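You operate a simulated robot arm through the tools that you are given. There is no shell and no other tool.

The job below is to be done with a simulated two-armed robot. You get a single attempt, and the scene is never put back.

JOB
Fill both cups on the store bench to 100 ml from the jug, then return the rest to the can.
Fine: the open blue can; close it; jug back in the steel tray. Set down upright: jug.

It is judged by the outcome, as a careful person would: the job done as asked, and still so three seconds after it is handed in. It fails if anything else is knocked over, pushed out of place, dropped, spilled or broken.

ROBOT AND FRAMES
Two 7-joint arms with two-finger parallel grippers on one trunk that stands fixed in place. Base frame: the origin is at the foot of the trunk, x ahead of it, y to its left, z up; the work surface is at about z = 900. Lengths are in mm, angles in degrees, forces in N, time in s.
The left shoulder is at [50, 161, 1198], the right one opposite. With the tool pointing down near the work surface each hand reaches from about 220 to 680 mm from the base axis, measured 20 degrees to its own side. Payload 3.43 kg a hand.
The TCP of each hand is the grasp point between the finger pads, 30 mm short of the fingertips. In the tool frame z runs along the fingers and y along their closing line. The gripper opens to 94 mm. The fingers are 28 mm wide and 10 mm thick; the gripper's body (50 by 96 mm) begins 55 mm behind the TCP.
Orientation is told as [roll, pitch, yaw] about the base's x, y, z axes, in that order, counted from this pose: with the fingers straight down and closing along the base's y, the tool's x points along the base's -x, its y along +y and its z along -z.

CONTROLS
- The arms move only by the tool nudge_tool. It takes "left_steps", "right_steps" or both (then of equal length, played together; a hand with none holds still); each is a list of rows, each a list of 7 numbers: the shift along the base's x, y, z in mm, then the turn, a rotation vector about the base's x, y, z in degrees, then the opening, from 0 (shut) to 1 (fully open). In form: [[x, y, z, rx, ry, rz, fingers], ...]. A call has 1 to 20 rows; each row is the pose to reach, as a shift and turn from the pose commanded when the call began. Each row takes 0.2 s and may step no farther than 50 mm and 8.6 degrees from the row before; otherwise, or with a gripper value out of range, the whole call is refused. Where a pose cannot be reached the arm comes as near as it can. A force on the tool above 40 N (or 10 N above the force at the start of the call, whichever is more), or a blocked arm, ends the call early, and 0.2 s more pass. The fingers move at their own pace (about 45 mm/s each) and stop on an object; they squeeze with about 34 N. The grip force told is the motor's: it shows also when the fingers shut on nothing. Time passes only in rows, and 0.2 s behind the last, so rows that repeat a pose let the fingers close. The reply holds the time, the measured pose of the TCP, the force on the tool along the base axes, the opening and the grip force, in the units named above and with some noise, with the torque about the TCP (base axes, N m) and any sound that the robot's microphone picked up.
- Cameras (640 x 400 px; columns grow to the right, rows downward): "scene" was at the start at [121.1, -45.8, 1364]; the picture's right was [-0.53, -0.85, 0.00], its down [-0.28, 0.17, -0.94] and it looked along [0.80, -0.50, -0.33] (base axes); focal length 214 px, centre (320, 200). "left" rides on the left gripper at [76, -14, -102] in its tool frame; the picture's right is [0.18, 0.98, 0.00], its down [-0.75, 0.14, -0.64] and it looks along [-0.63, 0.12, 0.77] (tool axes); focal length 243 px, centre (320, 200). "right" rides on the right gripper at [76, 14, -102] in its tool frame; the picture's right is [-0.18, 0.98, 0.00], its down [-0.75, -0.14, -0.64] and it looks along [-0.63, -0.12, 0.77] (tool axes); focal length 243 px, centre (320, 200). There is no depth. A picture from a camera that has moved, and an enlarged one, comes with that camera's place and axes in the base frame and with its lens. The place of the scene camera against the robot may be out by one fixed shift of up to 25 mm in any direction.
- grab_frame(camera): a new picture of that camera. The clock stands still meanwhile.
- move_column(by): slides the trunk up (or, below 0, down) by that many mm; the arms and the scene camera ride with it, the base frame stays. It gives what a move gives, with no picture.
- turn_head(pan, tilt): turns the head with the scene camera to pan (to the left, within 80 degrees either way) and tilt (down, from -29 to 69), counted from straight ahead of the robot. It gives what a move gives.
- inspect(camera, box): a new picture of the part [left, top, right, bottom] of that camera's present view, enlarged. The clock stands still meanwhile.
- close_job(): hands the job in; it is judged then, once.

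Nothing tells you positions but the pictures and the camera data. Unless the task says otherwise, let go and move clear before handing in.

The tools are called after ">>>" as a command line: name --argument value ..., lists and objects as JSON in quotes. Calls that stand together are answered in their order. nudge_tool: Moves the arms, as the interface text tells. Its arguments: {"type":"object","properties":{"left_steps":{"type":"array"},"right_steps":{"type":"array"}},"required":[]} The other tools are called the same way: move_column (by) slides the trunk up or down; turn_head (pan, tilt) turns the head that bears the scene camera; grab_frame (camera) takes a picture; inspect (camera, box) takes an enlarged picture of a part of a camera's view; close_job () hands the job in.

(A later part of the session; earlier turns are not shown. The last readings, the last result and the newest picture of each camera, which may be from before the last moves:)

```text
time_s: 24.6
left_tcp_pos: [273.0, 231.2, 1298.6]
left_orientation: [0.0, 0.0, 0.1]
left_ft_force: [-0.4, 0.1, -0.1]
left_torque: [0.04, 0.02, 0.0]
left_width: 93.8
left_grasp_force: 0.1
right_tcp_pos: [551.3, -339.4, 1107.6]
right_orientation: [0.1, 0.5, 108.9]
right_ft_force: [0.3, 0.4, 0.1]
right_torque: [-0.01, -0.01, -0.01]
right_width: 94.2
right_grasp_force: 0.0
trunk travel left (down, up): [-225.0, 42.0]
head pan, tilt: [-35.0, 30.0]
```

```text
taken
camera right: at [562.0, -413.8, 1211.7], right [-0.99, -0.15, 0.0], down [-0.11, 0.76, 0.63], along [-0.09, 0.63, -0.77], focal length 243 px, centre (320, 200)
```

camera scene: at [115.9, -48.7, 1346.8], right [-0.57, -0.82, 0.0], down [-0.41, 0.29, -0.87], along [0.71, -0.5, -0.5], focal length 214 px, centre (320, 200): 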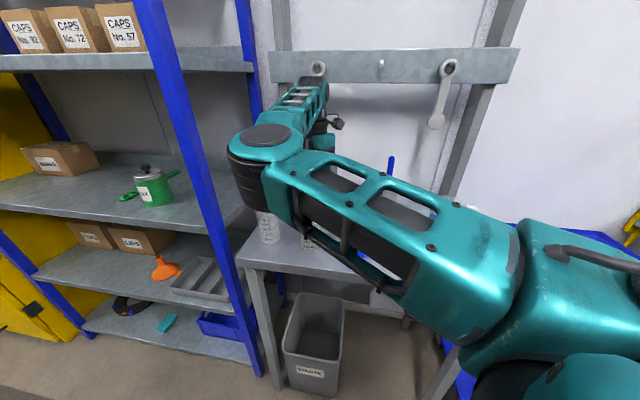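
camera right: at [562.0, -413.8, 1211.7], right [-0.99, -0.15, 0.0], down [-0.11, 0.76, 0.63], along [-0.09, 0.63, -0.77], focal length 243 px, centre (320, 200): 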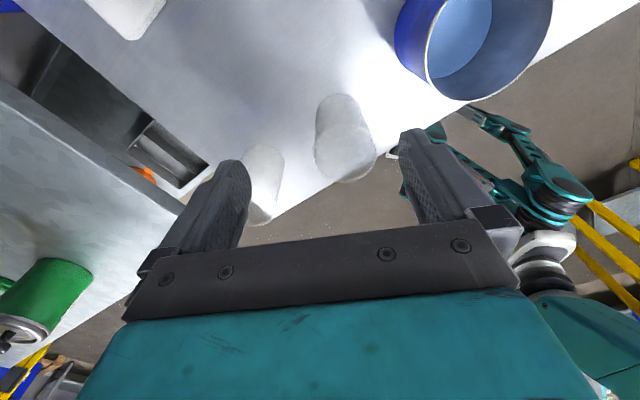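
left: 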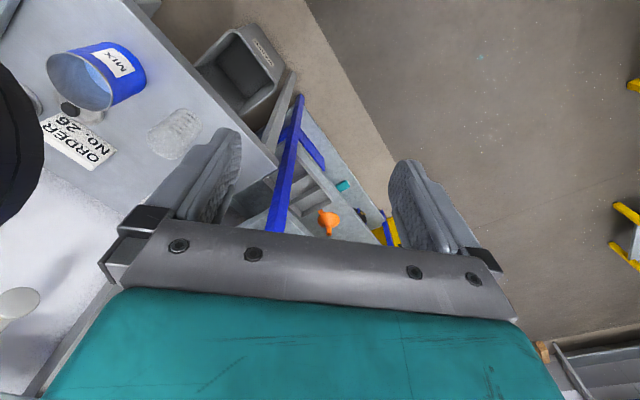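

Yaw 109 works upright at [551, −339]. Now test tilting to 50° toward the cup in that direction, holding the TCP.

>>> nudge_tool --right_steps '[[0, -5, 0, -7.6, -2.6, 0, 1], [0, -10, 0, -15.1, -5.2, 0, 1], [0, -15, 0, -22.7, -7.8, 0, 1], [0, -20, 0, -30.3, -10.4, 0, 1], [0, -25, 0, -37.8, -13, 0, 1], [0, -25, 0, -45.4, -15.6, 0, 1], [0, -25, 0, -53, -18.2, 0, 1]]'

>>> grab_frame --camera "scene"

>>> grab_frame --camera "right"

```text
time_s: 26.2
left_tcp_pos: [272.5, 228.9, 1298.3]
left_orientation: [-0.1, 0.0, 0.0]
left_ft_force: [0.4, -0.6, 0.1]
left_torque: [-0.02, 0.0, 0.0]
left_width: 94.2
left_grasp_force: 0.0
right_tcp_pos: [550.5, -367.4, 1109.9]
right_orientation: [-0.3, 56.8, 108.2]
right_ft_force: [0.0, 0.2, -0.4]
right_torque: [0.0, -0.01, -0.01]
right_width: 94.2
right_grasp_force: 0.0
trunk travel left (down, up): [-225.0, 42.0]
head pan, tilt: [-35.0, 30.0]
```

```text
taken
camera scene: at [115.9, -48.9, 1346.8], right [-0.57, -0.82, 0.0], down [-0.41, 0.29, -0.87], along [0.71, -0.5, -0.5], focal length 214 px, centre (320, 200)
```

scene: 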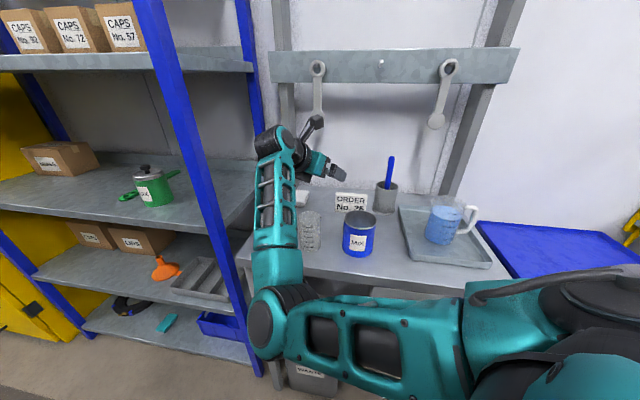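

```text
taken
camera right: at [522.3, -328.6, 1230.1], right [-0.96, -0.22, -0.16], down [-0.17, 0.95, -0.28], along [0.21, -0.24, -0.95], focal length 243 px, centre (320, 200)
```

right: 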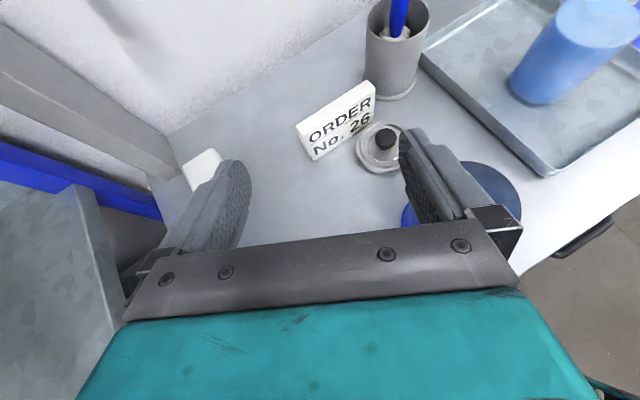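

Tilting to 57° works without limits in this direction, with cup 2 and the can in view. Next I test the emptying pose over the can (tilt near 100°).

>>> nudge_tool --right_steps '[[-16, -14, 0, -7.6, -2.6, 0, 1], [-33, -28, 0, -15.1, -5.2, 0, 1], [-50, -42, 0, -22.7, -7.8, 0, 1], [-66, -56, 0, -30.3, -10.4, 0, 1], [-83, -70, 0, -37.8, -13, 0, 1], [-100, -83, 0, -42, -14.4, 0, 1]]'

>>> grab_frame --camera "scene"

>>> grab_frame --camera "right"

```text
time_s: 27.8
left_tcp_pos: [272.6, 229.9, 1298.7]
left_orientation: [-0.1, 0.0, 0.1]
left_ft_force: [-0.1, -0.1, 0.2]
left_torque: [-0.02, -0.03, -0.02]
left_width: 93.7
left_grasp_force: 0.0
right_tcp_pos: [456.5, -448.6, 1146.5]
right_orientation: [-160.5, 75.9, -52.3]
right_ft_force: [-0.9, 0.2, -0.1]
right_torque: [0.03, 0.02, -0.01]
right_width: 94.0
right_grasp_force: 0.0
trunk travel left (down, up): [-225.0, 42.0]
head pan, tilt: [-35.0, 30.0]
stopped in row 6 (right hand): the arm was blocked; the commanded pose is now the measured one
```

```text
taken
camera scene: at [116.0, -48.6, 1346.8], right [-0.57, -0.82, 0.0], down [-0.41, 0.29, -0.87], along [0.71, -0.5, -0.5], focal length 214 px, centre (320, 200)
```

scene: 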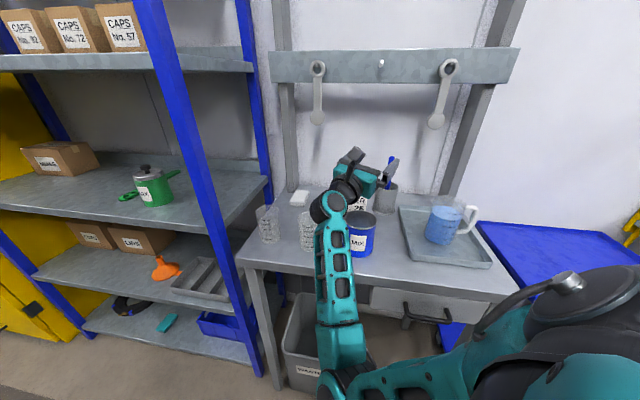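

```text
taken
camera right: at [400.7, -341.5, 1195.5], right [-0.9, -0.35, -0.26], down [0.06, 0.5, -0.87], along [0.43, -0.8, -0.43], focal length 243 px, centre (320, 200)
```

right: 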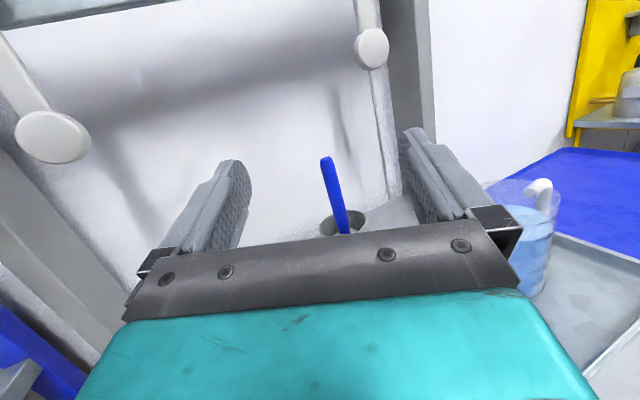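

Near 103° over the can the arm was blocked in this direction (wrist folded close in), so I back out and will try the can with a direction nearer 60°.

>>> nudge_tool --right_steps '[[0, -5, 5, 8, 2.8, 0, 1], [0, -10, 10, 16.1, 5.5, 0, 1], [0, -15, 10, 24.1, 8.3, 0, 1], [0, -20, 10, 32.1, 11.1, 0, 1], [0, -25, 10, 40.2, 13.8, 0, 1], [0, -25, 10, 48.2, 16.6, 0, 1], [0, -25, 10, 56.3, 19.4, 0, 1], [-5, -25, 10, 64.3, 22.1, 0, 1], [-10, -25, 10, 72.3, 24.9, 0, 1], [-20, -25, 10, 80.4, 27.7, 0, 1], [-30, -25, 10, 88.4, 30.4, 0, 1], [-40, -25, 10, 96.4, 33.2, 0, 1]]'

>>> grab_frame --camera "scene"

```text
time_s: 30.4
left_tcp_pos: [273.2, 229.9, 1299.7]
left_orientation: [0.0, 0.0, 0.1]
left_ft_force: [-0.5, -0.2, 0.7]
left_torque: [-0.01, 0.02, 0.03]
left_width: 93.9
left_grasp_force: 0.0
right_tcp_pos: [416.4, -472.6, 1154.0]
right_orientation: [1.3, 1.0, 104.6]
right_ft_force: [0.4, -0.7, -1.1]
right_torque: [-0.03, -0.01, -0.01]
right_width: 93.9
right_grasp_force: 0.0
trunk travel left (down, up): [-225.0, 42.0]
head pan, tilt: [-35.0, 30.0]
```

```text
taken
camera scene: at [115.8, -49.0, 1346.8], right [-0.57, -0.82, 0.0], down [-0.41, 0.29, -0.87], along [0.71, -0.5, -0.5], focal length 214 px, centre (320, 200)
```

scene: 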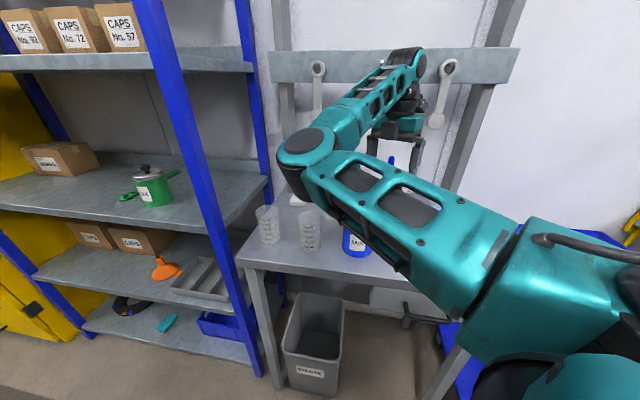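

Nothing disturbed. Now turn to yaw 60 and test the emptying tilt at the can from there.

>>> nudge_tool --right_steps '[[0, 0, 0, 0, 0, -7.4, 1], [0, 0, 0, 0, 0, -14.9, 1], [0, 0, 0, 0, 0, -22.3, 1], [0, 0, 0, 0, 0, -29.7, 1], [0, 0, 0, 0, 0, -37.2, 1], [0, 0, 0, 0, 0, -44.6, 1]]'

>>> nudge_tool --right_steps '[[0, 0, 0, -7.3, 4.2, 0, 1], [0, 0, 0, -14.5, 8.4, 0, 1], [0, 0, 0, -21.8, 12.6, 0, 1], [0, 0, 0, -29, 16.8, 0, 1], [0, 0, 0, -36.3, 21, 0, 1], [0, 5, 0, -43.6, 25.2, 0, 1], [0, 10, 0, -50.8, 29.3, 0, 1], [0, 15, 0, -58, 33.5, 0, 1], [0, 20, 0, -65.3, 37.7, 0, 1], [0, 25, 0, -72.6, 41.9, 0, 1], [0, 26, 0, -78, 45, 0, 1]]'

>>> grab_frame --camera "scene"

>>> grab_frame --camera "right"

```text
time_s: 31.8
left_tcp_pos: [272.3, 230.1, 1298.9]
left_orientation: [0.0, 0.0, 0.1]
left_ft_force: [1.1, 0.7, 0.0]
left_torque: [-0.01, 0.0, 0.05]
left_width: 93.8
left_grasp_force: 0.0
right_tcp_pos: [416.1, -473.2, 1154.2]
right_orientation: [1.3, 1.3, 59.9]
right_ft_force: [0.0, 0.3, -0.1]
right_torque: [0.01, 0.04, 0.0]
right_width: 93.9
right_grasp_force: 0.2
trunk travel left (down, up): [-225.0, 42.0]
head pan, tilt: [-35.0, 30.0]
```

```text
time_s: 34.2
left_tcp_pos: [272.5, 230.4, 1298.8]
left_orientation: [-0.1, 0.0, 0.1]
left_ft_force: [0.7, 0.6, -0.4]
left_torque: [0.02, 0.03, -0.04]
left_width: 94.0
left_grasp_force: 0.0
right_tcp_pos: [414.9, -447.2, 1153.6]
right_orientation: [-178.3, 88.6, -119.3]
right_ft_force: [0.5, -0.3, -0.2]
right_torque: [-0.02, -0.02, 0.0]
right_width: 94.0
right_grasp_force: 0.1
trunk travel left (down, up): [-225.0, 42.0]
head pan, tilt: [-35.0, 30.0]
```

```text
taken
camera scene: at [115.9, -48.8, 1346.8], right [-0.57, -0.82, 0.0], down [-0.41, 0.29, -0.87], along [0.71, -0.5, -0.5], focal length 214 px, centre (320, 200)
```

scene: 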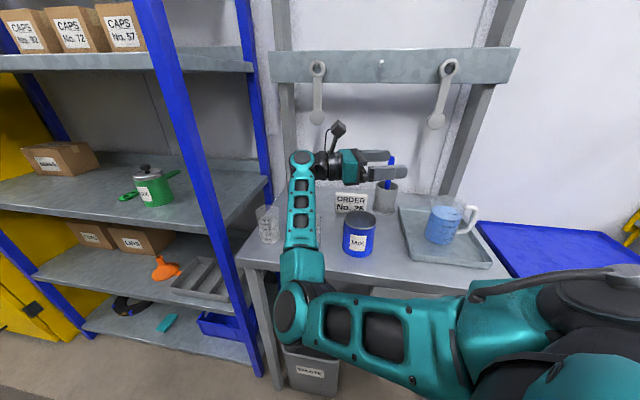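

```text
taken
camera right: at [457.0, -348.7, 1227.8], right [-0.84, 0.51, -0.18], down [0.44, 0.46, -0.77], along [-0.3, -0.73, -0.61], focal length 243 px, centre (320, 200)
```

right: 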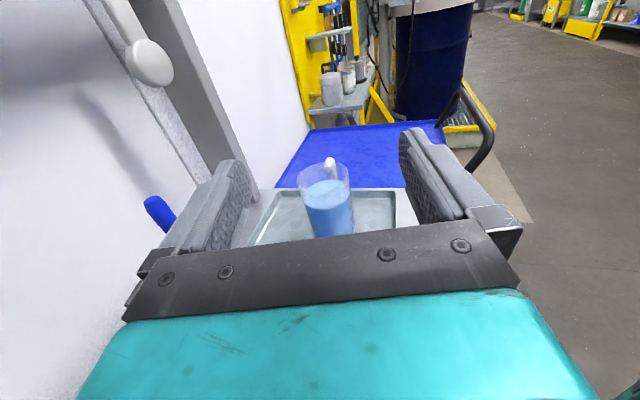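

Tilt 91° over the can at yaw 60 works cleanly. I'll test a bit more tilt (to about 105°) and a lower height there.

>>> nudge_tool --right_steps '[[0, 0, -15, -6, 3.5, 0, 1], [0, 0, -30, -12, 7, 0, 1], [0, 0, -45, -13, 7.5, 0, 1], [0, 0, -55, -13, 7.5, 0, 1]]'

>>> grab_frame --camera "scene"

```text
time_s: 35.2
left_tcp_pos: [272.9, 230.5, 1299.8]
left_orientation: [-0.2, 0.1, 0.1]
left_ft_force: [-0.1, 0.0, -0.5]
left_torque: [-0.01, -0.01, 0.02]
left_width: 93.7
left_grasp_force: 0.0
right_tcp_pos: [416.4, -448.5, 1100.1]
right_orientation: [-178.7, 73.7, -119.9]
right_ft_force: [-0.4, -0.9, 0.0]
right_torque: [-0.02, -0.01, 0.03]
right_width: 94.1
right_grasp_force: 0.0
trunk travel left (down, up): [-225.0, 42.0]
head pan, tilt: [-35.0, 30.0]
```

```text
taken
camera scene: at [115.9, -48.7, 1346.8], right [-0.57, -0.82, 0.0], down [-0.41, 0.29, -0.87], along [0.71, -0.5, -0.5], focal length 214 px, centre (320, 200)
```

scene: 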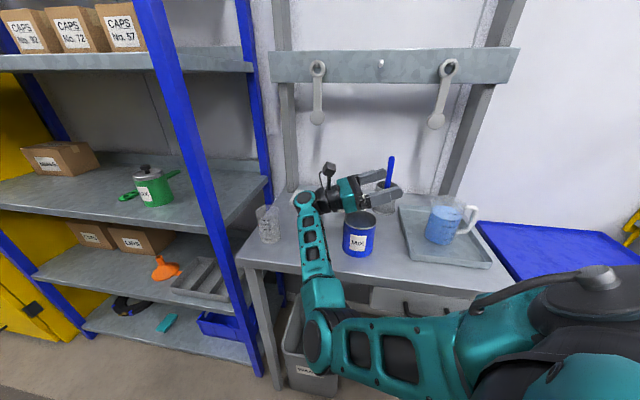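

The wrist passed close above cup 2 in that pose, so I raise first, then untilt; for emptying I'll use a direction nearer 90° so the hand stays clear of cup 2.

>>> nudge_tool --right_steps '[[0, 0, 30, 0, 0, 0, 1], [0, 0, 60, 7, -4, 0, 1], [0, 0, 70, 14, -8.1, 0, 1], [0, 0, 70, 21.2, -12.3, 0, 1], [0, -5, 70, 28.5, -16.5, 0, 1], [0, -10, 70, 35.7, -20.7, 0, 1], [0, -15, 70, 43, -24.9, 0, 1], [0, -20, 70, 50.2, -29.1, 0, 1], [0, -25, 70, 57.5, -33.3, 0, 1], [0, -30, 70, 64.7, -37.4, 0, 1], [0, -35, 70, 72, -41.6, 0, 1], [0, -40, 70, 79.2, -45.8, 0, 1], [0, -45, 70, 86.5, -50, 0, 1], [0, -50, 70, 91.2, -52.7, 0, 1]]'

>>> grab_frame --camera "scene"

>>> inspect --camera "scene" --box '[245, 190, 395, 265]'

```text
time_s: 38.2
left_tcp_pos: [272.8, 230.8, 1297.9]
left_orientation: [-0.1, 0.0, 0.1]
left_ft_force: [-0.4, -0.2, -1.2]
left_torque: [-0.01, 0.0, -0.01]
left_width: 93.7
left_grasp_force: 0.0
right_tcp_pos: [416.3, -498.1, 1168.1]
right_orientation: [1.2, 0.8, 59.9]
right_ft_force: [0.6, 0.3, 0.1]
right_torque: [-0.01, -0.02, 0.01]
right_width: 94.0
right_grasp_force: 0.0
trunk travel left (down, up): [-225.0, 42.0]
head pan, tilt: [-35.0, 30.0]
```

```text
taken
camera scene: at [115.8, -48.9, 1346.8], right [-0.57, -0.82, 0.0], down [-0.41, 0.29, -0.87], along [0.71, -0.5, -0.5], focal length 214 px, centre (320, 200)
```

scene: 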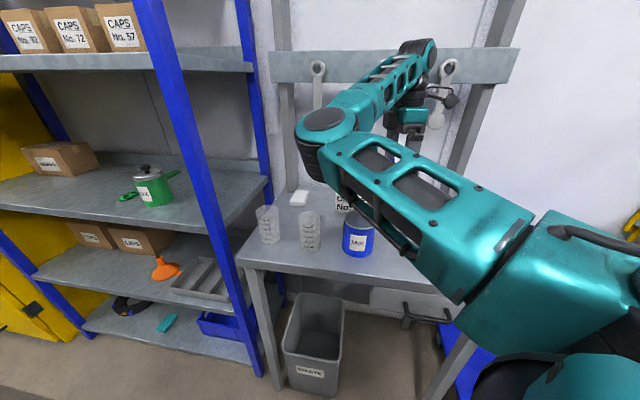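

```text
4.27 times, centred on (320, 228) of scene
camera zoom: at [115.8, -48.9, 1346.8], right [-0.57, -0.82, 0.0], down [-0.41, 0.29, -0.87], along [0.71, -0.5, -0.5], focal length 915 px, centre (320, 83)
```

zoom: 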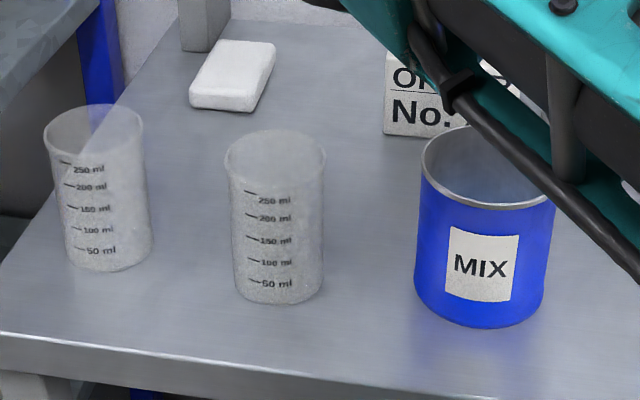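

All objects are still in place. Now I go above the jug at yaw 46 and level the hand.

>>> nudge_tool --right_steps '[[-20, -30, -10, 0, -0.4, -3, 1], [-40, -60, -20, 0, -0.8, -6, 1], [-60, -90, -30, 0, -1.2, -9, 1], [-80, -120, -40, 0, -1.4, -12, 1], [-93, -138, -48, 0, -1.4, -14, 1]]'

>>> grab_frame --camera "right"

>>> grab_frame --camera "scene"

```text
time_s: 39.4
left_tcp_pos: [273.5, 230.3, 1299.2]
left_orientation: [0.1, 0.0, 0.1]
left_ft_force: [0.4, 0.4, 0.1]
left_torque: [0.0, 0.0, -0.02]
left_width: 94.1
left_grasp_force: 0.1
right_tcp_pos: [323.5, -635.3, 1122.0]
right_orientation: [0.1, 0.1, 46.0]
right_ft_force: [1.2, -0.8, -0.7]
right_torque: [0.02, 0.01, 0.0]
right_width: 93.7
right_grasp_force: 0.1
trunk travel left (down, up): [-225.0, 42.0]
head pan, tilt: [-35.0, 30.0]
```

```text
taken
camera right: at [259.8, -678.9, 1224.4], right [-0.58, 0.82, 0.0], down [0.63, 0.44, 0.64], along [0.52, 0.37, -0.77], focal length 243 px, centre (320, 200)
```

right: 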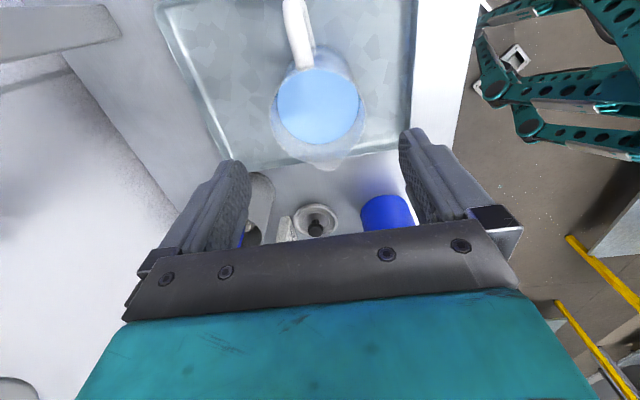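

```text
taken
camera scene: at [115.8, -49.0, 1346.8], right [-0.57, -0.82, 0.0], down [-0.41, 0.29, -0.87], along [0.71, -0.5, -0.5], focal length 214 px, centre (320, 200)
```

scene: 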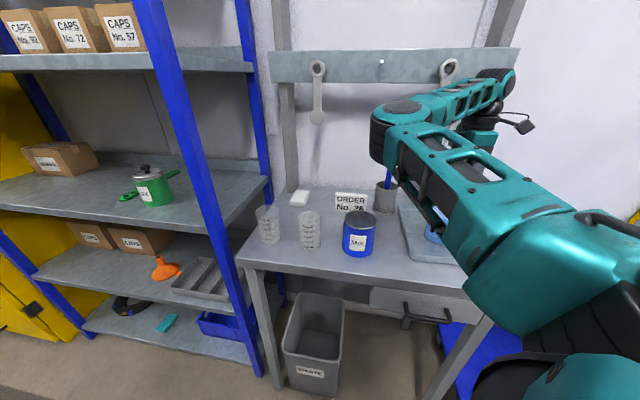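

>>> inspect --camera "right" --box '[230, 20, 410, 190]'

```text
2.35 times, centred on (320, 105) of right
camera zoom: at [259.8, -678.9, 1224.4], right [-0.58, 0.82, 0.0], down [0.63, 0.44, 0.64], along [0.52, 0.37, -0.77], focal length 571 px, centre (320, 424)
```

zoom: 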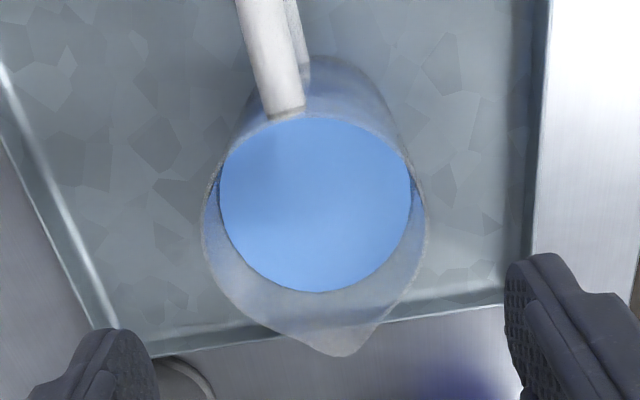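

The jug centre is confirmed at [323.9, −636.2], spout toward azimuth 46°, level about 21 mm below the rim. I'll descend around the jug with the open fingers to about 45 mm below the rim.

>>> nudge_tool --right_steps '[[0.4, -0.9, -30, 0, 0, 0, 1], [0.4, -0.9, -60, 0, 0, 0, 1], [0.4, -0.9, -85, 0, 0, 0, 1], [0.4, -0.9, -105, 0, 0, 0, 1], [0.4, -0.9, -120, 0, 0, 0, 1], [0.4, -0.9, -135, 0, 0, 0, 1], [0.4, -0.9, -148, 0, 0, 0, 1]]'

>>> grab_frame --camera "right"

>>> grab_frame --camera "scene"

```text
time_s: 41.0
left_tcp_pos: [271.9, 229.4, 1298.8]
left_orientation: [-0.1, 0.0, 0.1]
left_ft_force: [-0.7, -0.1, -0.2]
left_torque: [0.02, 0.02, 0.02]
left_width: 94.2
left_grasp_force: 0.0
right_tcp_pos: [323.9, -637.4, 974.8]
right_orientation: [0.1, 0.2, 46.0]
right_ft_force: [-0.4, -0.5, -0.1]
right_torque: [-0.01, -0.02, -0.01]
right_width: 94.1
right_grasp_force: 0.0
trunk travel left (down, up): [-225.0, 42.0]
head pan, tilt: [-35.0, 30.0]
```

```text
taken
camera right: at [260.7, -679.3, 1077.1], right [-0.58, 0.82, 0.0], down [0.63, 0.44, 0.64], along [0.52, 0.37, -0.77], focal length 243 px, centre (320, 200)
```

right: 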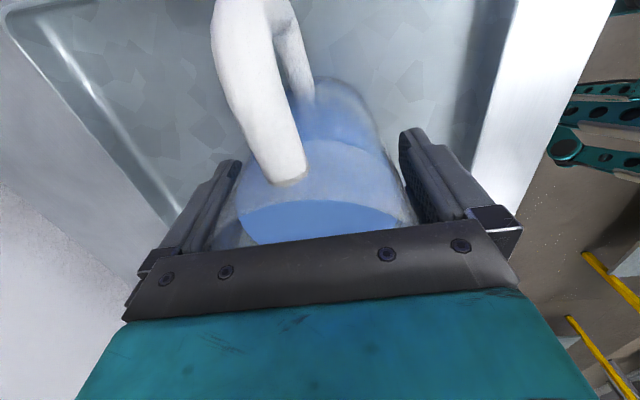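

```text
taken
camera scene: at [115.9, -48.8, 1346.8], right [-0.57, -0.82, 0.0], down [-0.41, 0.29, -0.87], along [0.71, -0.5, -0.5], focal length 214 px, centre (320, 200)
```

scene: 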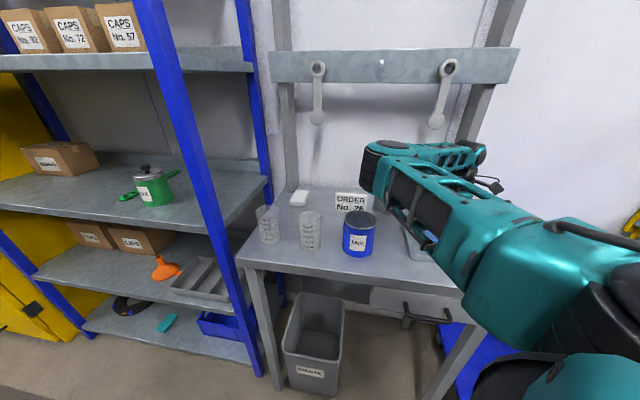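

The fingers straddle the jug evenly without contact. Closing the gripper now.

>>> nudge_tool --right_steps '[[0, 0, 0, 0, 0, 0, 0.6], [0, 0, 0, 0, 0, 0, 0], [0, 0, 0, 0, 0, 0, 0], [0, 0, 0, 0, 0, 0, 0]]'

>>> grab_frame --camera "right"

```text
time_s: 42.0
left_tcp_pos: [273.1, 229.4, 1299.2]
left_orientation: [-0.1, -0.1, 0.1]
left_ft_force: [-0.8, -0.4, -0.2]
left_torque: [0.03, 0.01, 0.0]
left_width: 93.7
left_grasp_force: 0.1
right_tcp_pos: [325.6, -636.7, 974.2]
right_orientation: [0.0, 0.2, 45.9]
right_ft_force: [0.1, -1.3, -0.3]
right_torque: [-0.07, -0.07, 0.01]
right_width: 81.8
right_grasp_force: 34.1
trunk travel left (down, up): [-225.0, 42.0]
head pan, tilt: [-35.0, 30.0]
```

```text
taken
camera right: at [260.5, -679.3, 1077.1], right [-0.58, 0.82, 0.0], down [0.63, 0.44, 0.64], along [0.52, 0.37, -0.77], focal length 243 px, centre (320, 200)
```

right: 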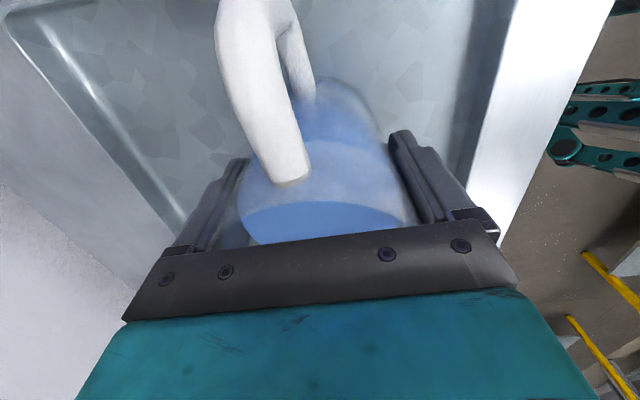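

The jug is gripped (81.8 mm wide, 34 N). I lift it straight up slowly.

>>> nudge_tool --right_steps '[[0, 0, 8, 0, 0, 0, 0], [0, 0, 18, 0, 0, 0, 0], [0, 0, 32, 0, 0, 0, 0], [0, 0, 50, 0, 0, 0, 0], [0, 0, 70, 0, 0, 0, 0], [0, 0, 90, 0, 0, 0, 0], [0, 0, 110, 0, 0, 0, 0], [0, 0, 125, 0, 0, 0, 0], [0, 0, 135, 0, 0, 0, 0], [0, 0, 140, 0, 0, 0, 0]]'

>>> grab_frame --camera "right"

>>> grab_frame --camera "scene"

```text
time_s: 44.2
left_tcp_pos: [272.7, 229.1, 1299.9]
left_orientation: [0.0, -0.1, 0.1]
left_ft_force: [0.2, -0.4, 0.6]
left_torque: [0.01, -0.01, 0.0]
left_width: 94.0
left_grasp_force: 0.1
right_tcp_pos: [325.7, -635.7, 1113.0]
right_orientation: [0.2, 0.1, 46.1]
right_ft_force: [-0.1, -0.4, -4.9]
right_torque: [0.02, -0.02, 0.01]
right_width: 81.9
right_grasp_force: 34.0
trunk travel left (down, up): [-225.0, 42.0]
head pan, tilt: [-35.0, 30.0]
```

```text
taken
camera right: at [261.8, -679.9, 1216.7], right [-0.58, 0.82, 0.0], down [0.63, 0.44, 0.64], along [0.52, 0.37, -0.77], focal length 243 px, centre (320, 200)
```

right: 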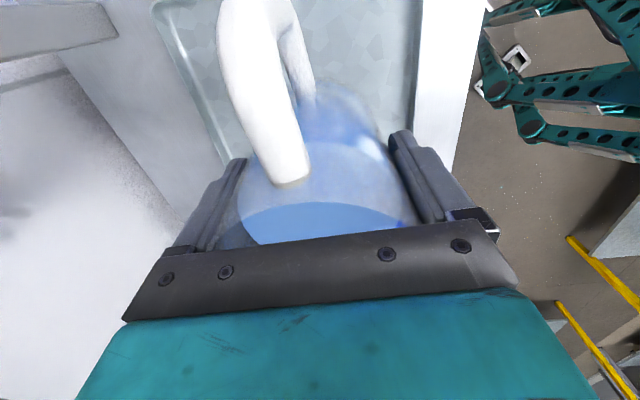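

```text
taken
camera scene: at [116.1, -49.2, 1346.7], right [-0.57, -0.82, 0.0], down [-0.41, 0.29, -0.87], along [0.71, -0.5, -0.5], focal length 214 px, centre (320, 200)
```

scene: 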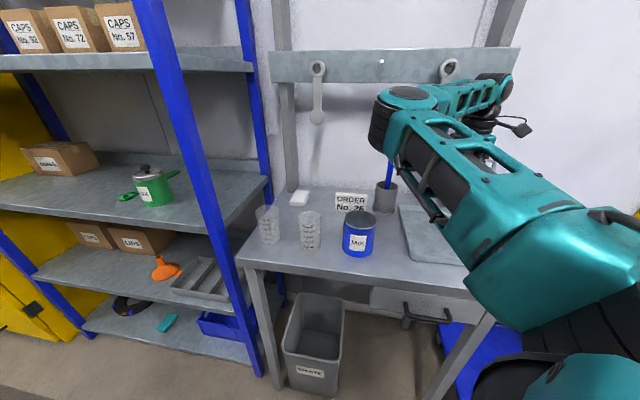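

The jug is held upright (about 4.9 N, dry lift). I carry it level to a start position beside the near cup, turning the spout toward azimuth 110.

>>> nudge_tool --right_steps '[[5, 6, 0, 0, 0, 1.5, 0], [16, 19, 0, 0, 0, 5, 0], [31, 37, 0, 0, 0, 9, 0], [47, 57, 0, 0, 0, 14, 0], [63, 76, 0, 0, 0, 18.5, 0], [79, 96, 0, 0, 0, 23, 0], [95, 115, 0, 0, 0, 28, 0], [111, 134, 0, 0, 0, 32.5, 0], [127, 154, 0, 0, 0, 37, 0], [143, 173, 0, 0, 0, 42, 0], [159, 193, 0, 0, 0, 46.5, 0], [175, 212, 0, 0, 0, 51, 0], [190, 230, 0, 0, 0, 56, 0], [204, 247, 0, 0, 0, 60, 0], [214, 259, 0, 0, 0, 63, 0], [218, 264, 0, 0, 0, 64, 0]]'

>>> grab_frame --camera "right"

>>> grab_frame --camera "scene"

```text
time_s: 47.6
left_tcp_pos: [273.6, 231.0, 1299.0]
left_orientation: [0.0, 0.0, 0.0]
left_ft_force: [1.0, 0.6, -0.4]
left_torque: [0.01, 0.01, 0.03]
left_width: 94.2
left_grasp_force: 0.1
right_tcp_pos: [542.4, -370.9, 1113.0]
right_orientation: [0.2, 0.0, 110.0]
right_ft_force: [0.2, -0.5, -4.7]
right_torque: [0.06, 0.05, -0.04]
right_width: 81.8
right_grasp_force: 34.1
trunk travel left (down, up): [-225.0, 42.0]
head pan, tilt: [-35.0, 30.0]
```

```text
taken
camera right: at [554.2, -446.0, 1215.3], right [-0.99, -0.16, 0.0], down [-0.12, 0.76, 0.64], along [-0.11, 0.63, -0.77], focal length 243 px, centre (320, 200)
```

right: 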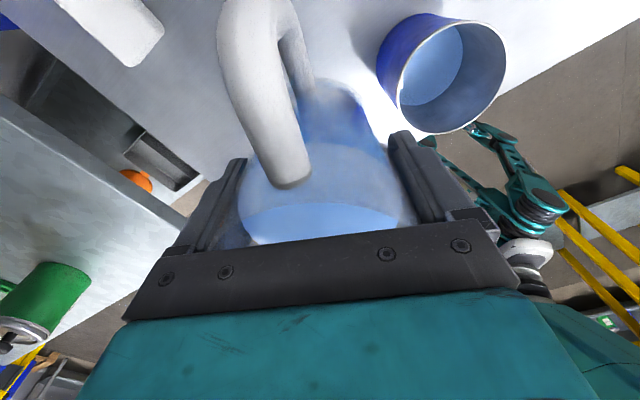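

```text
taken
camera scene: at [116.3, -48.9, 1346.7], right [-0.57, -0.82, 0.0], down [-0.41, 0.29, -0.87], along [0.71, -0.5, -0.5], focal length 214 px, centre (320, 200)
```

scene: 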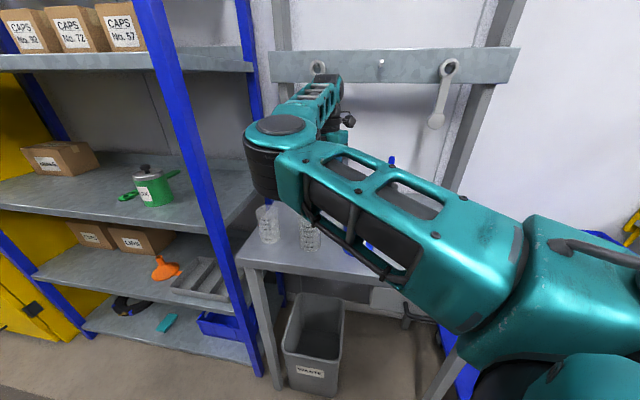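

Jug is upright beside cup 2. I check how much of cup 2 the scene camera sees from here.

>>> inspect --camera "scene" --box '[245, 190, 395, 265]'

>>> turn_head --pan -30 --tilt 34

>>> grab_frame --camera "left"

>>> grab_frame --camera "scene"

```text
4.27 times, centred on (320, 228) of scene
camera zoom: at [116.3, -48.9, 1346.7], right [-0.57, -0.82, 0.0], down [-0.41, 0.29, -0.87], along [0.71, -0.5, -0.5], focal length 915 px, centre (320, 83)
```

zoom: 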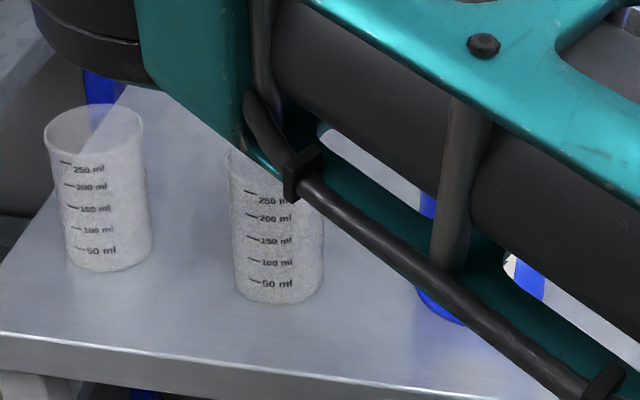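

```text
time_s: 48.3
left_tcp_pos: [273.6, 230.1, 1298.5]
left_orientation: [0.0, 0.0, 0.1]
left_ft_force: [0.0, -0.3, 0.0]
left_torque: [0.01, 0.02, 0.01]
left_width: 93.9
left_grasp_force: 0.0
right_tcp_pos: [541.2, -372.0, 1113.1]
right_orientation: [0.1, 0.1, 110.0]
right_ft_force: [-0.5, -0.2, -3.6]
right_torque: [0.02, 0.03, 0.04]
right_width: 81.3
right_grasp_force: 34.0
trunk travel left (down, up): [-225.0, 42.0]
head pan, tilt: [-30.0, 34.0]
```

```text
taken
camera left: at [197.6, 215.2, 1401.4], right [-0.19, 0.98, 0.0], down [0.75, 0.14, 0.64], along [0.63, 0.12, -0.77], focal length 243 px, centre (320, 200)
```

left: 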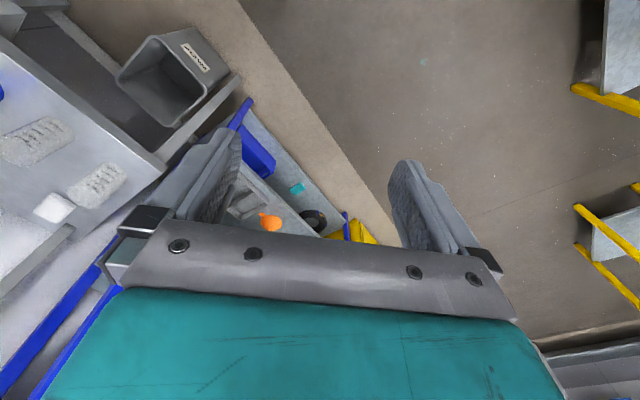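

```text
taken
camera scene: at [118.9, -41.4, 1340.5], right [-0.5, -0.87, 0.0], down [-0.48, 0.28, -0.83], along [0.72, -0.41, -0.56], focal length 214 px, centre (320, 200)
```

scene: 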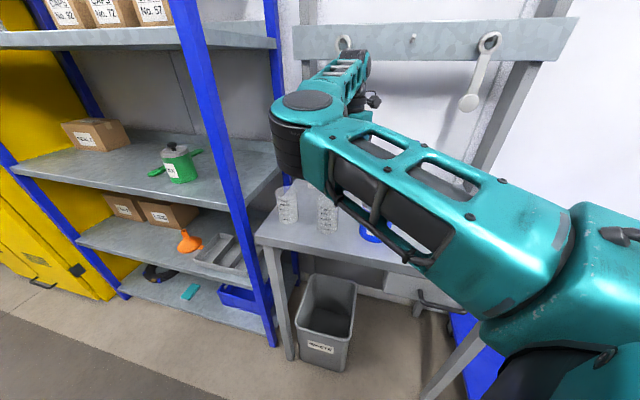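

The left hand camera sees both cups freely. I'll bring it a bit closer and turn it toward the cups to watch the pour.

>>> nudge_tool --left_steps '[[7, -15, 0, 0, 0, -7.5, 1], [14, -30, 0, 0, 0, -15, 1], [21, -45, 0, 0, 0, -22.5, 1], [28, -60, 0, 0, 0, -30, 1], [35, -75, 0, 0, 0, -37.5, 1], [42, -90, 0, 0, 0, -45, 1], [49, -105, 0, 0, 0, -52.5, 1], [57, -120, 0, 0, 0, -60, 1]]'

>>> grab_frame --camera "left"

```text
time_s: 50.1
left_tcp_pos: [330.8, 109.2, 1297.5]
left_orientation: [-0.1, 0.0, -60.0]
left_ft_force: [0.8, -1.1, 0.6]
left_torque: [0.02, -0.01, -0.04]
left_width: 93.9
left_grasp_force: 0.1
right_tcp_pos: [542.2, -372.7, 1112.7]
right_orientation: [0.0, 0.1, 110.0]
right_ft_force: [-0.5, -1.5, -5.5]
right_torque: [0.04, 0.03, 0.0]
right_width: 81.6
right_grasp_force: 34.1
trunk travel left (down, up): [-225.0, 42.0]
head pan, tilt: [-30.0, 34.0]
```

```text
taken
camera left: at [281.3, 168.0, 1400.8], right [0.76, 0.65, 0.0], down [0.5, -0.58, 0.64], along [0.42, -0.49, -0.77], focal length 243 px, centre (320, 200)
```

left: 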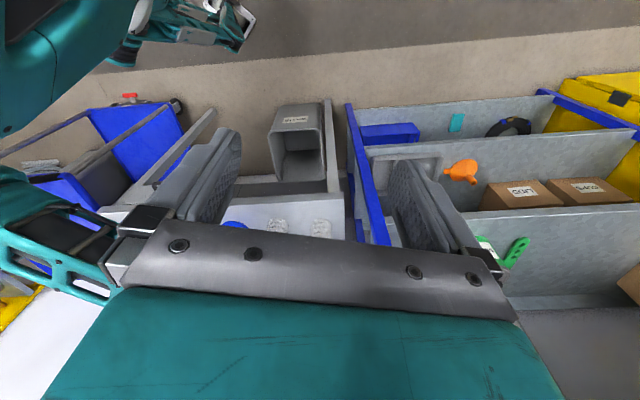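

The cups sit just behind the gripper's own body in this view; leaning the left hand outward by about 20° should bring them into the clear.

>>> nudge_tool --left_steps '[[0, 0, 0, -6.5, -3.75, 0, 1], [0, 0, 0, -13, -7.5, 0, 1], [0, 0, 0, -19.5, -11.25, 0, 1]]'

>>> grab_frame --camera "left"

```text
time_s: 50.9
left_tcp_pos: [329.3, 109.8, 1299.1]
left_orientation: [-0.1, -22.6, -59.9]
left_ft_force: [-0.3, 0.5, -0.2]
left_torque: [0.0, -0.01, 0.02]
left_width: 93.6
left_grasp_force: 0.1
right_tcp_pos: [542.4, -371.7, 1112.4]
right_orientation: [0.2, 0.1, 109.9]
right_ft_force: [0.5, 0.2, -5.0]
right_torque: [0.06, 0.0, -0.03]
right_width: 81.7
right_grasp_force: 34.4
trunk travel left (down, up): [-225.0, 42.0]
head pan, tilt: [-30.0, 34.0]
```

```text
taken
camera left: at [263.6, 198.1, 1364.1], right [0.77, 0.64, -0.07], down [0.35, -0.32, 0.88], along [0.54, -0.7, -0.46], focal length 243 px, centre (320, 200)
```

left: 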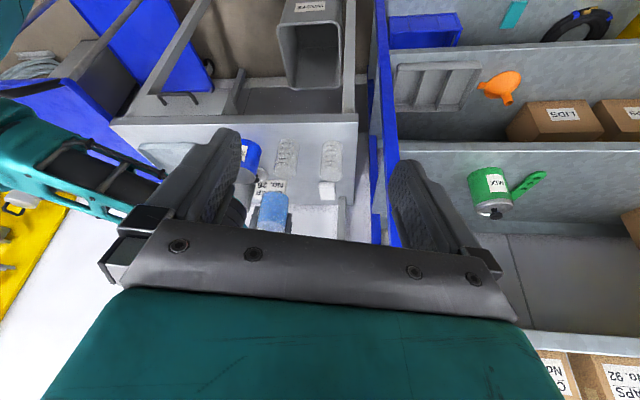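

Now both cups, the can and the held jug are in the left view. Zooming in there.

>>> inspect --camera "left" --box '[225, 110, 365, 240]'

```text
3.08 times, centred on (295, 175) of left
camera zoom: at [263.6, 198.1, 1364.1], right [0.77, 0.64, -0.07], down [0.35, -0.32, 0.88], along [0.54, -0.7, -0.46], focal length 746 px, centre (397, 277)
```

zoom: 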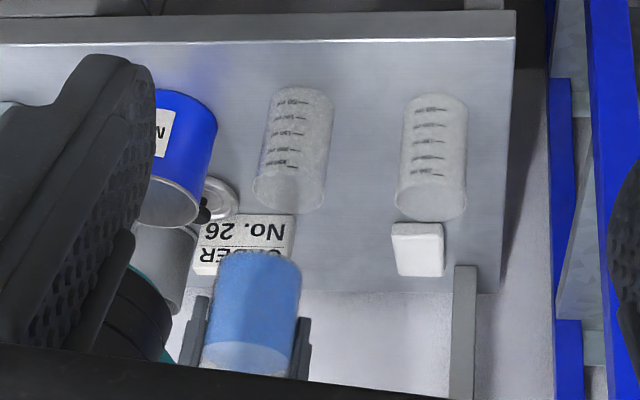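

Cup 2 is confirmed near [517, −298] and cup 1 near [613, −215]. I tilt the jug slightly (13°, below the pouring threshold) while lowering it to the pouring height beside cup 2.

>>> nudge_tool --right_steps '[[0, 0, 0, -3.8, -1.4, 0, 0], [0, 0, -5, -7.5, -2.7, 0, 0], [0, 0, -15, -10.3, -3.8, 0, 0], [0, 0, -28, -12.2, -4.4, 0, 0], [0, 0, -42, -12.2, -4.4, 0, 0], [0, 0, -55, -12.2, -4.4, 0, 0], [0, 0, -60, -12.2, -4.4, 0, 0]]'

>>> inspect --camera "left" --box '[225, 110, 365, 240]'

>>> grab_frame --camera "scene"

```text
time_s: 52.5
left_tcp_pos: [329.9, 109.6, 1299.6]
left_orientation: [-0.1, -22.6, -59.8]
left_ft_force: [0.4, -0.4, -0.4]
left_torque: [-0.03, 0.0, -0.02]
left_width: 94.2
left_grasp_force: 0.0
right_tcp_pos: [540.6, -371.8, 1051.4]
right_orientation: [0.1, 13.1, 110.0]
right_ft_force: [0.4, -0.1, -5.0]
right_torque: [0.04, 0.01, -0.01]
right_width: 81.4
right_grasp_force: 34.2
trunk travel left (down, up): [-225.0, 42.0]
head pan, tilt: [-30.0, 34.0]
```

```text
3.08 times, centred on (295, 175) of left
camera zoom: at [263.5, 197.7, 1364.5], right [0.77, 0.64, -0.07], down [0.35, -0.32, 0.88], along [0.54, -0.7, -0.47], focal length 746 px, centre (397, 277)
```

zoom: 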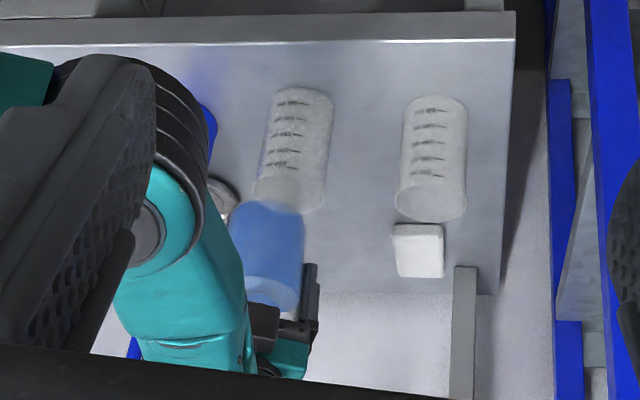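

```text
taken
camera scene: at [118.9, -41.4, 1340.5], right [-0.5, -0.87, 0.0], down [-0.48, 0.28, -0.83], along [0.72, -0.41, -0.56], focal length 214 px, centre (320, 200)
```

scene: 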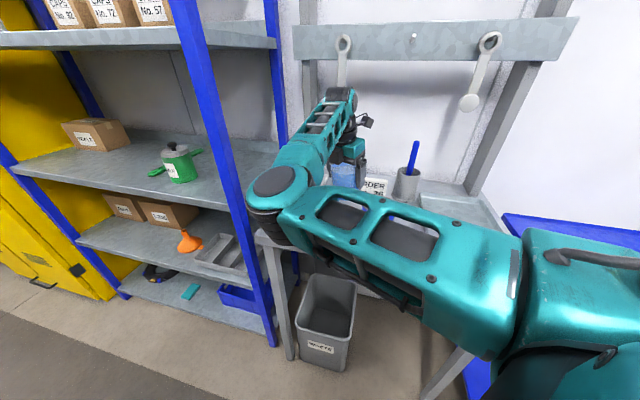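

The lip is over the cup's near half. I increase the tilt in small steps and watch for flow.

>>> nudge_tool --right_steps '[[0, 0, 0, -2.8, -1, 0, 0], [0, 0, 0, -5.6, -2.05, 0, 0]]'

>>> inspect --camera "left" --box '[225, 110, 365, 240]'

```text
time_s: 53.1
left_tcp_pos: [330.7, 111.1, 1299.7]
left_orientation: [-0.1, -22.5, -59.9]
left_ft_force: [0.6, 0.0, 0.4]
left_torque: [-0.02, 0.0, 0.02]
left_width: 93.9
left_grasp_force: 0.0
right_tcp_pos: [541.2, -371.6, 1052.5]
right_orientation: [0.1, 19.0, 110.0]
right_ft_force: [0.2, 0.0, -4.8]
right_torque: [0.03, 0.08, 0.03]
right_width: 81.3
right_grasp_force: 33.4
trunk travel left (down, up): [-225.0, 42.0]
head pan, tilt: [-30.0, 34.0]
```

```text
3.08 times, centred on (295, 175) of left
camera zoom: at [263.6, 197.7, 1364.4], right [0.77, 0.64, -0.07], down [0.35, -0.32, 0.88], along [0.54, -0.7, -0.47], focal length 746 px, centre (397, 277)
```

zoom: 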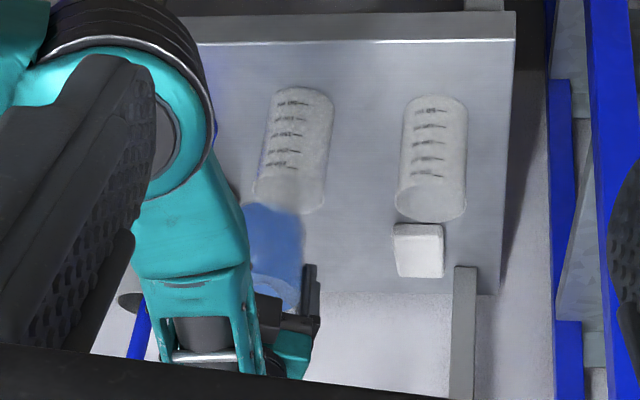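

No flow yet at 19°. I tilt on to about 23°.

>>> nudge_tool --right_steps '[[0, 0, 0, -1.9, -0.7, 0, 0], [0, 0, 0, -3.8, -1.37, 0, 0]]'

>>> inspect --camera "left" --box '[265, 120, 345, 190]'

```text
time_s: 53.7
left_tcp_pos: [330.7, 108.9, 1299.2]
left_orientation: [-0.2, -22.5, -59.8]
left_ft_force: [-0.7, -0.3, 0.0]
left_torque: [0.03, 0.0, 0.0]
left_width: 94.2
left_grasp_force: 0.2
right_tcp_pos: [542.0, -372.4, 1053.0]
right_orientation: [0.2, 23.0, 110.0]
right_ft_force: [-0.2, 0.5, -4.2]
right_torque: [0.04, 0.02, 0.0]
right_width: 81.7
right_grasp_force: 34.0
trunk travel left (down, up): [-225.0, 42.0]
head pan, tilt: [-30.0, 34.0]
```

```text
5.71 times, centred on (305, 155) of left
camera zoom: at [263.6, 197.7, 1364.4], right [0.77, 0.64, -0.07], down [0.35, -0.32, 0.88], along [0.54, -0.7, -0.47], focal length 1386 px, centre (406, 457)
```

zoom: 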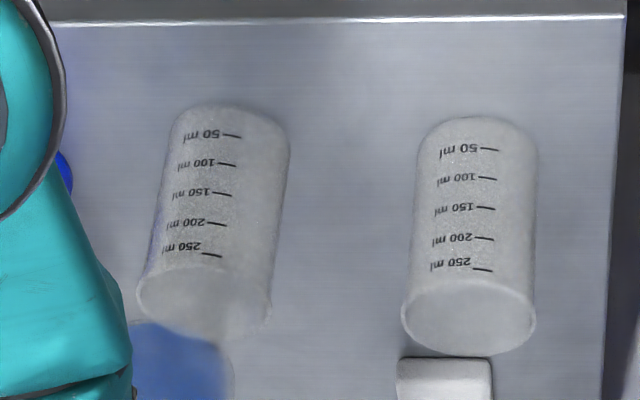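

The marks read very well here; cup 2 is still empty. Tilt further in small steps.

>>> nudge_tool --right_steps '[[0, 0, 0, -2.8, -1.03, 0, 0]]'

>>> inspect --camera "left" --box '[265, 120, 345, 190]'

```text
time_s: 54.1
left_tcp_pos: [330.9, 110.2, 1299.7]
left_orientation: [-0.1, -22.5, -59.8]
left_ft_force: [-0.6, 0.4, 0.2]
left_torque: [0.03, -0.03, 0.01]
left_width: 94.1
left_grasp_force: 0.1
right_tcp_pos: [540.7, -371.7, 1051.6]
right_orientation: [0.0, 26.0, 110.0]
right_ft_force: [0.8, -0.6, -5.2]
right_torque: [0.04, 0.0, 0.0]
right_width: 81.3
right_grasp_force: 34.6
trunk travel left (down, up): [-225.0, 42.0]
head pan, tilt: [-30.0, 34.0]
```

```text
5.71 times, centred on (305, 155) of left
camera zoom: at [263.6, 197.7, 1364.4], right [0.77, 0.64, -0.07], down [0.35, -0.32, 0.88], along [0.54, -0.7, -0.47], focal length 1386 px, centre (406, 457)
```

zoom: 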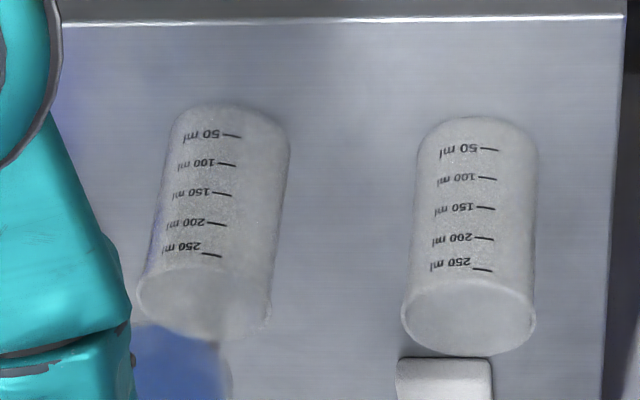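

>>> nudge_tool --right_steps '[[0, 0, 0, -1.9, -0.7, 0, 0]]'

>>> inspect --camera "left" --box '[255, 130, 335, 210]'

>>> grab_frame --camera "scene"

```text
time_s: 54.5
left_tcp_pos: [329.3, 110.3, 1298.8]
left_orientation: [-0.2, -22.4, -60.0]
left_ft_force: [0.4, 0.6, 0.8]
left_torque: [-0.01, -0.02, 0.01]
left_width: 93.9
left_grasp_force: 0.0
right_tcp_pos: [542.4, -371.8, 1052.4]
right_orientation: [0.0, 28.2, 110.0]
right_ft_force: [0.6, 0.1, -4.3]
right_torque: [0.06, 0.03, 0.01]
right_width: 81.4
right_grasp_force: 34.3
trunk travel left (down, up): [-225.0, 42.0]
head pan, tilt: [-30.0, 34.0]
```

```text
5.00 times, centred on (295, 170) of left
camera zoom: at [263.6, 197.7, 1364.4], right [0.77, 0.64, -0.07], down [0.35, -0.32, 0.88], along [0.54, -0.7, -0.47], focal length 1213 px, centre (445, 350)
```

zoom: 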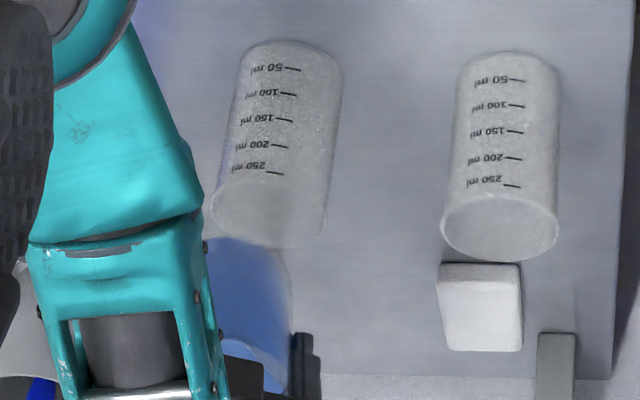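

```text
taken
camera scene: at [119.0, -41.4, 1340.4], right [-0.5, -0.87, 0.0], down [-0.48, 0.28, -0.83], along [0.72, -0.41, -0.56], focal length 214 px, centre (320, 200)
```

scene: 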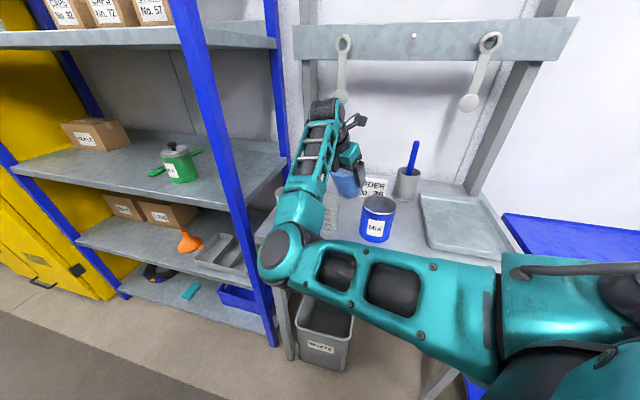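

The scene camera now also sees jug and cup 2; zooming there.

>>> inspect --camera "scene" --box '[300, 150, 420, 250]'

```text
4.00 times, centred on (360, 200) of scene
camera zoom: at [119.0, -41.4, 1340.4], right [-0.5, -0.87, 0.0], down [-0.48, 0.28, -0.83], along [0.72, -0.41, -0.56], focal length 858 px, centre (160, 200)
```

zoom: 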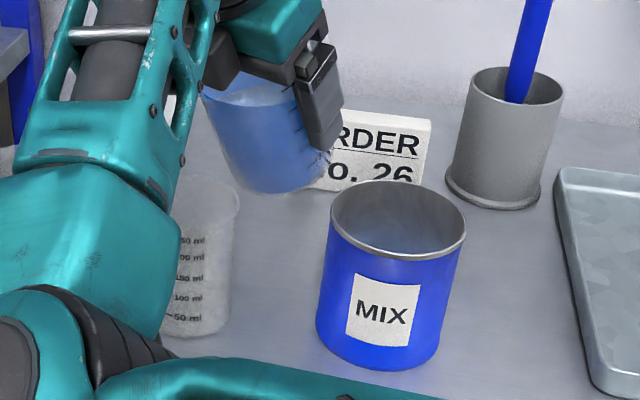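

>>> nudge_tool --right_steps '[[0, 0, 0, -1.9, -0.7, 0, 0]]'

>>> inspect --camera "left" --box '[265, 120, 345, 190]'

```text
time_s: 54.9
left_tcp_pos: [330.3, 110.4, 1298.9]
left_orientation: [0.0, -22.5, -59.9]
left_ft_force: [0.5, 0.4, 0.1]
left_torque: [-0.01, -0.05, 0.02]
left_width: 94.2
left_grasp_force: 0.1
right_tcp_pos: [541.7, -371.9, 1052.7]
right_orientation: [0.1, 30.1, 109.9]
right_ft_force: [0.5, 0.1, -4.3]
right_torque: [0.07, 0.03, -0.01]
right_width: 81.6
right_grasp_force: 34.1
trunk travel left (down, up): [-225.0, 42.0]
head pan, tilt: [-30.0, 34.0]
```

```text
5.71 times, centred on (305, 155) of left
camera zoom: at [263.6, 197.7, 1364.4], right [0.77, 0.64, -0.07], down [0.35, -0.32, 0.88], along [0.54, -0.7, -0.47], focal length 1386 px, centre (406, 457)
```

zoom: 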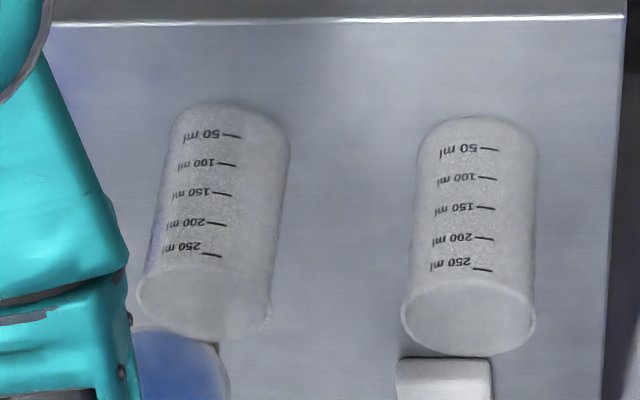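

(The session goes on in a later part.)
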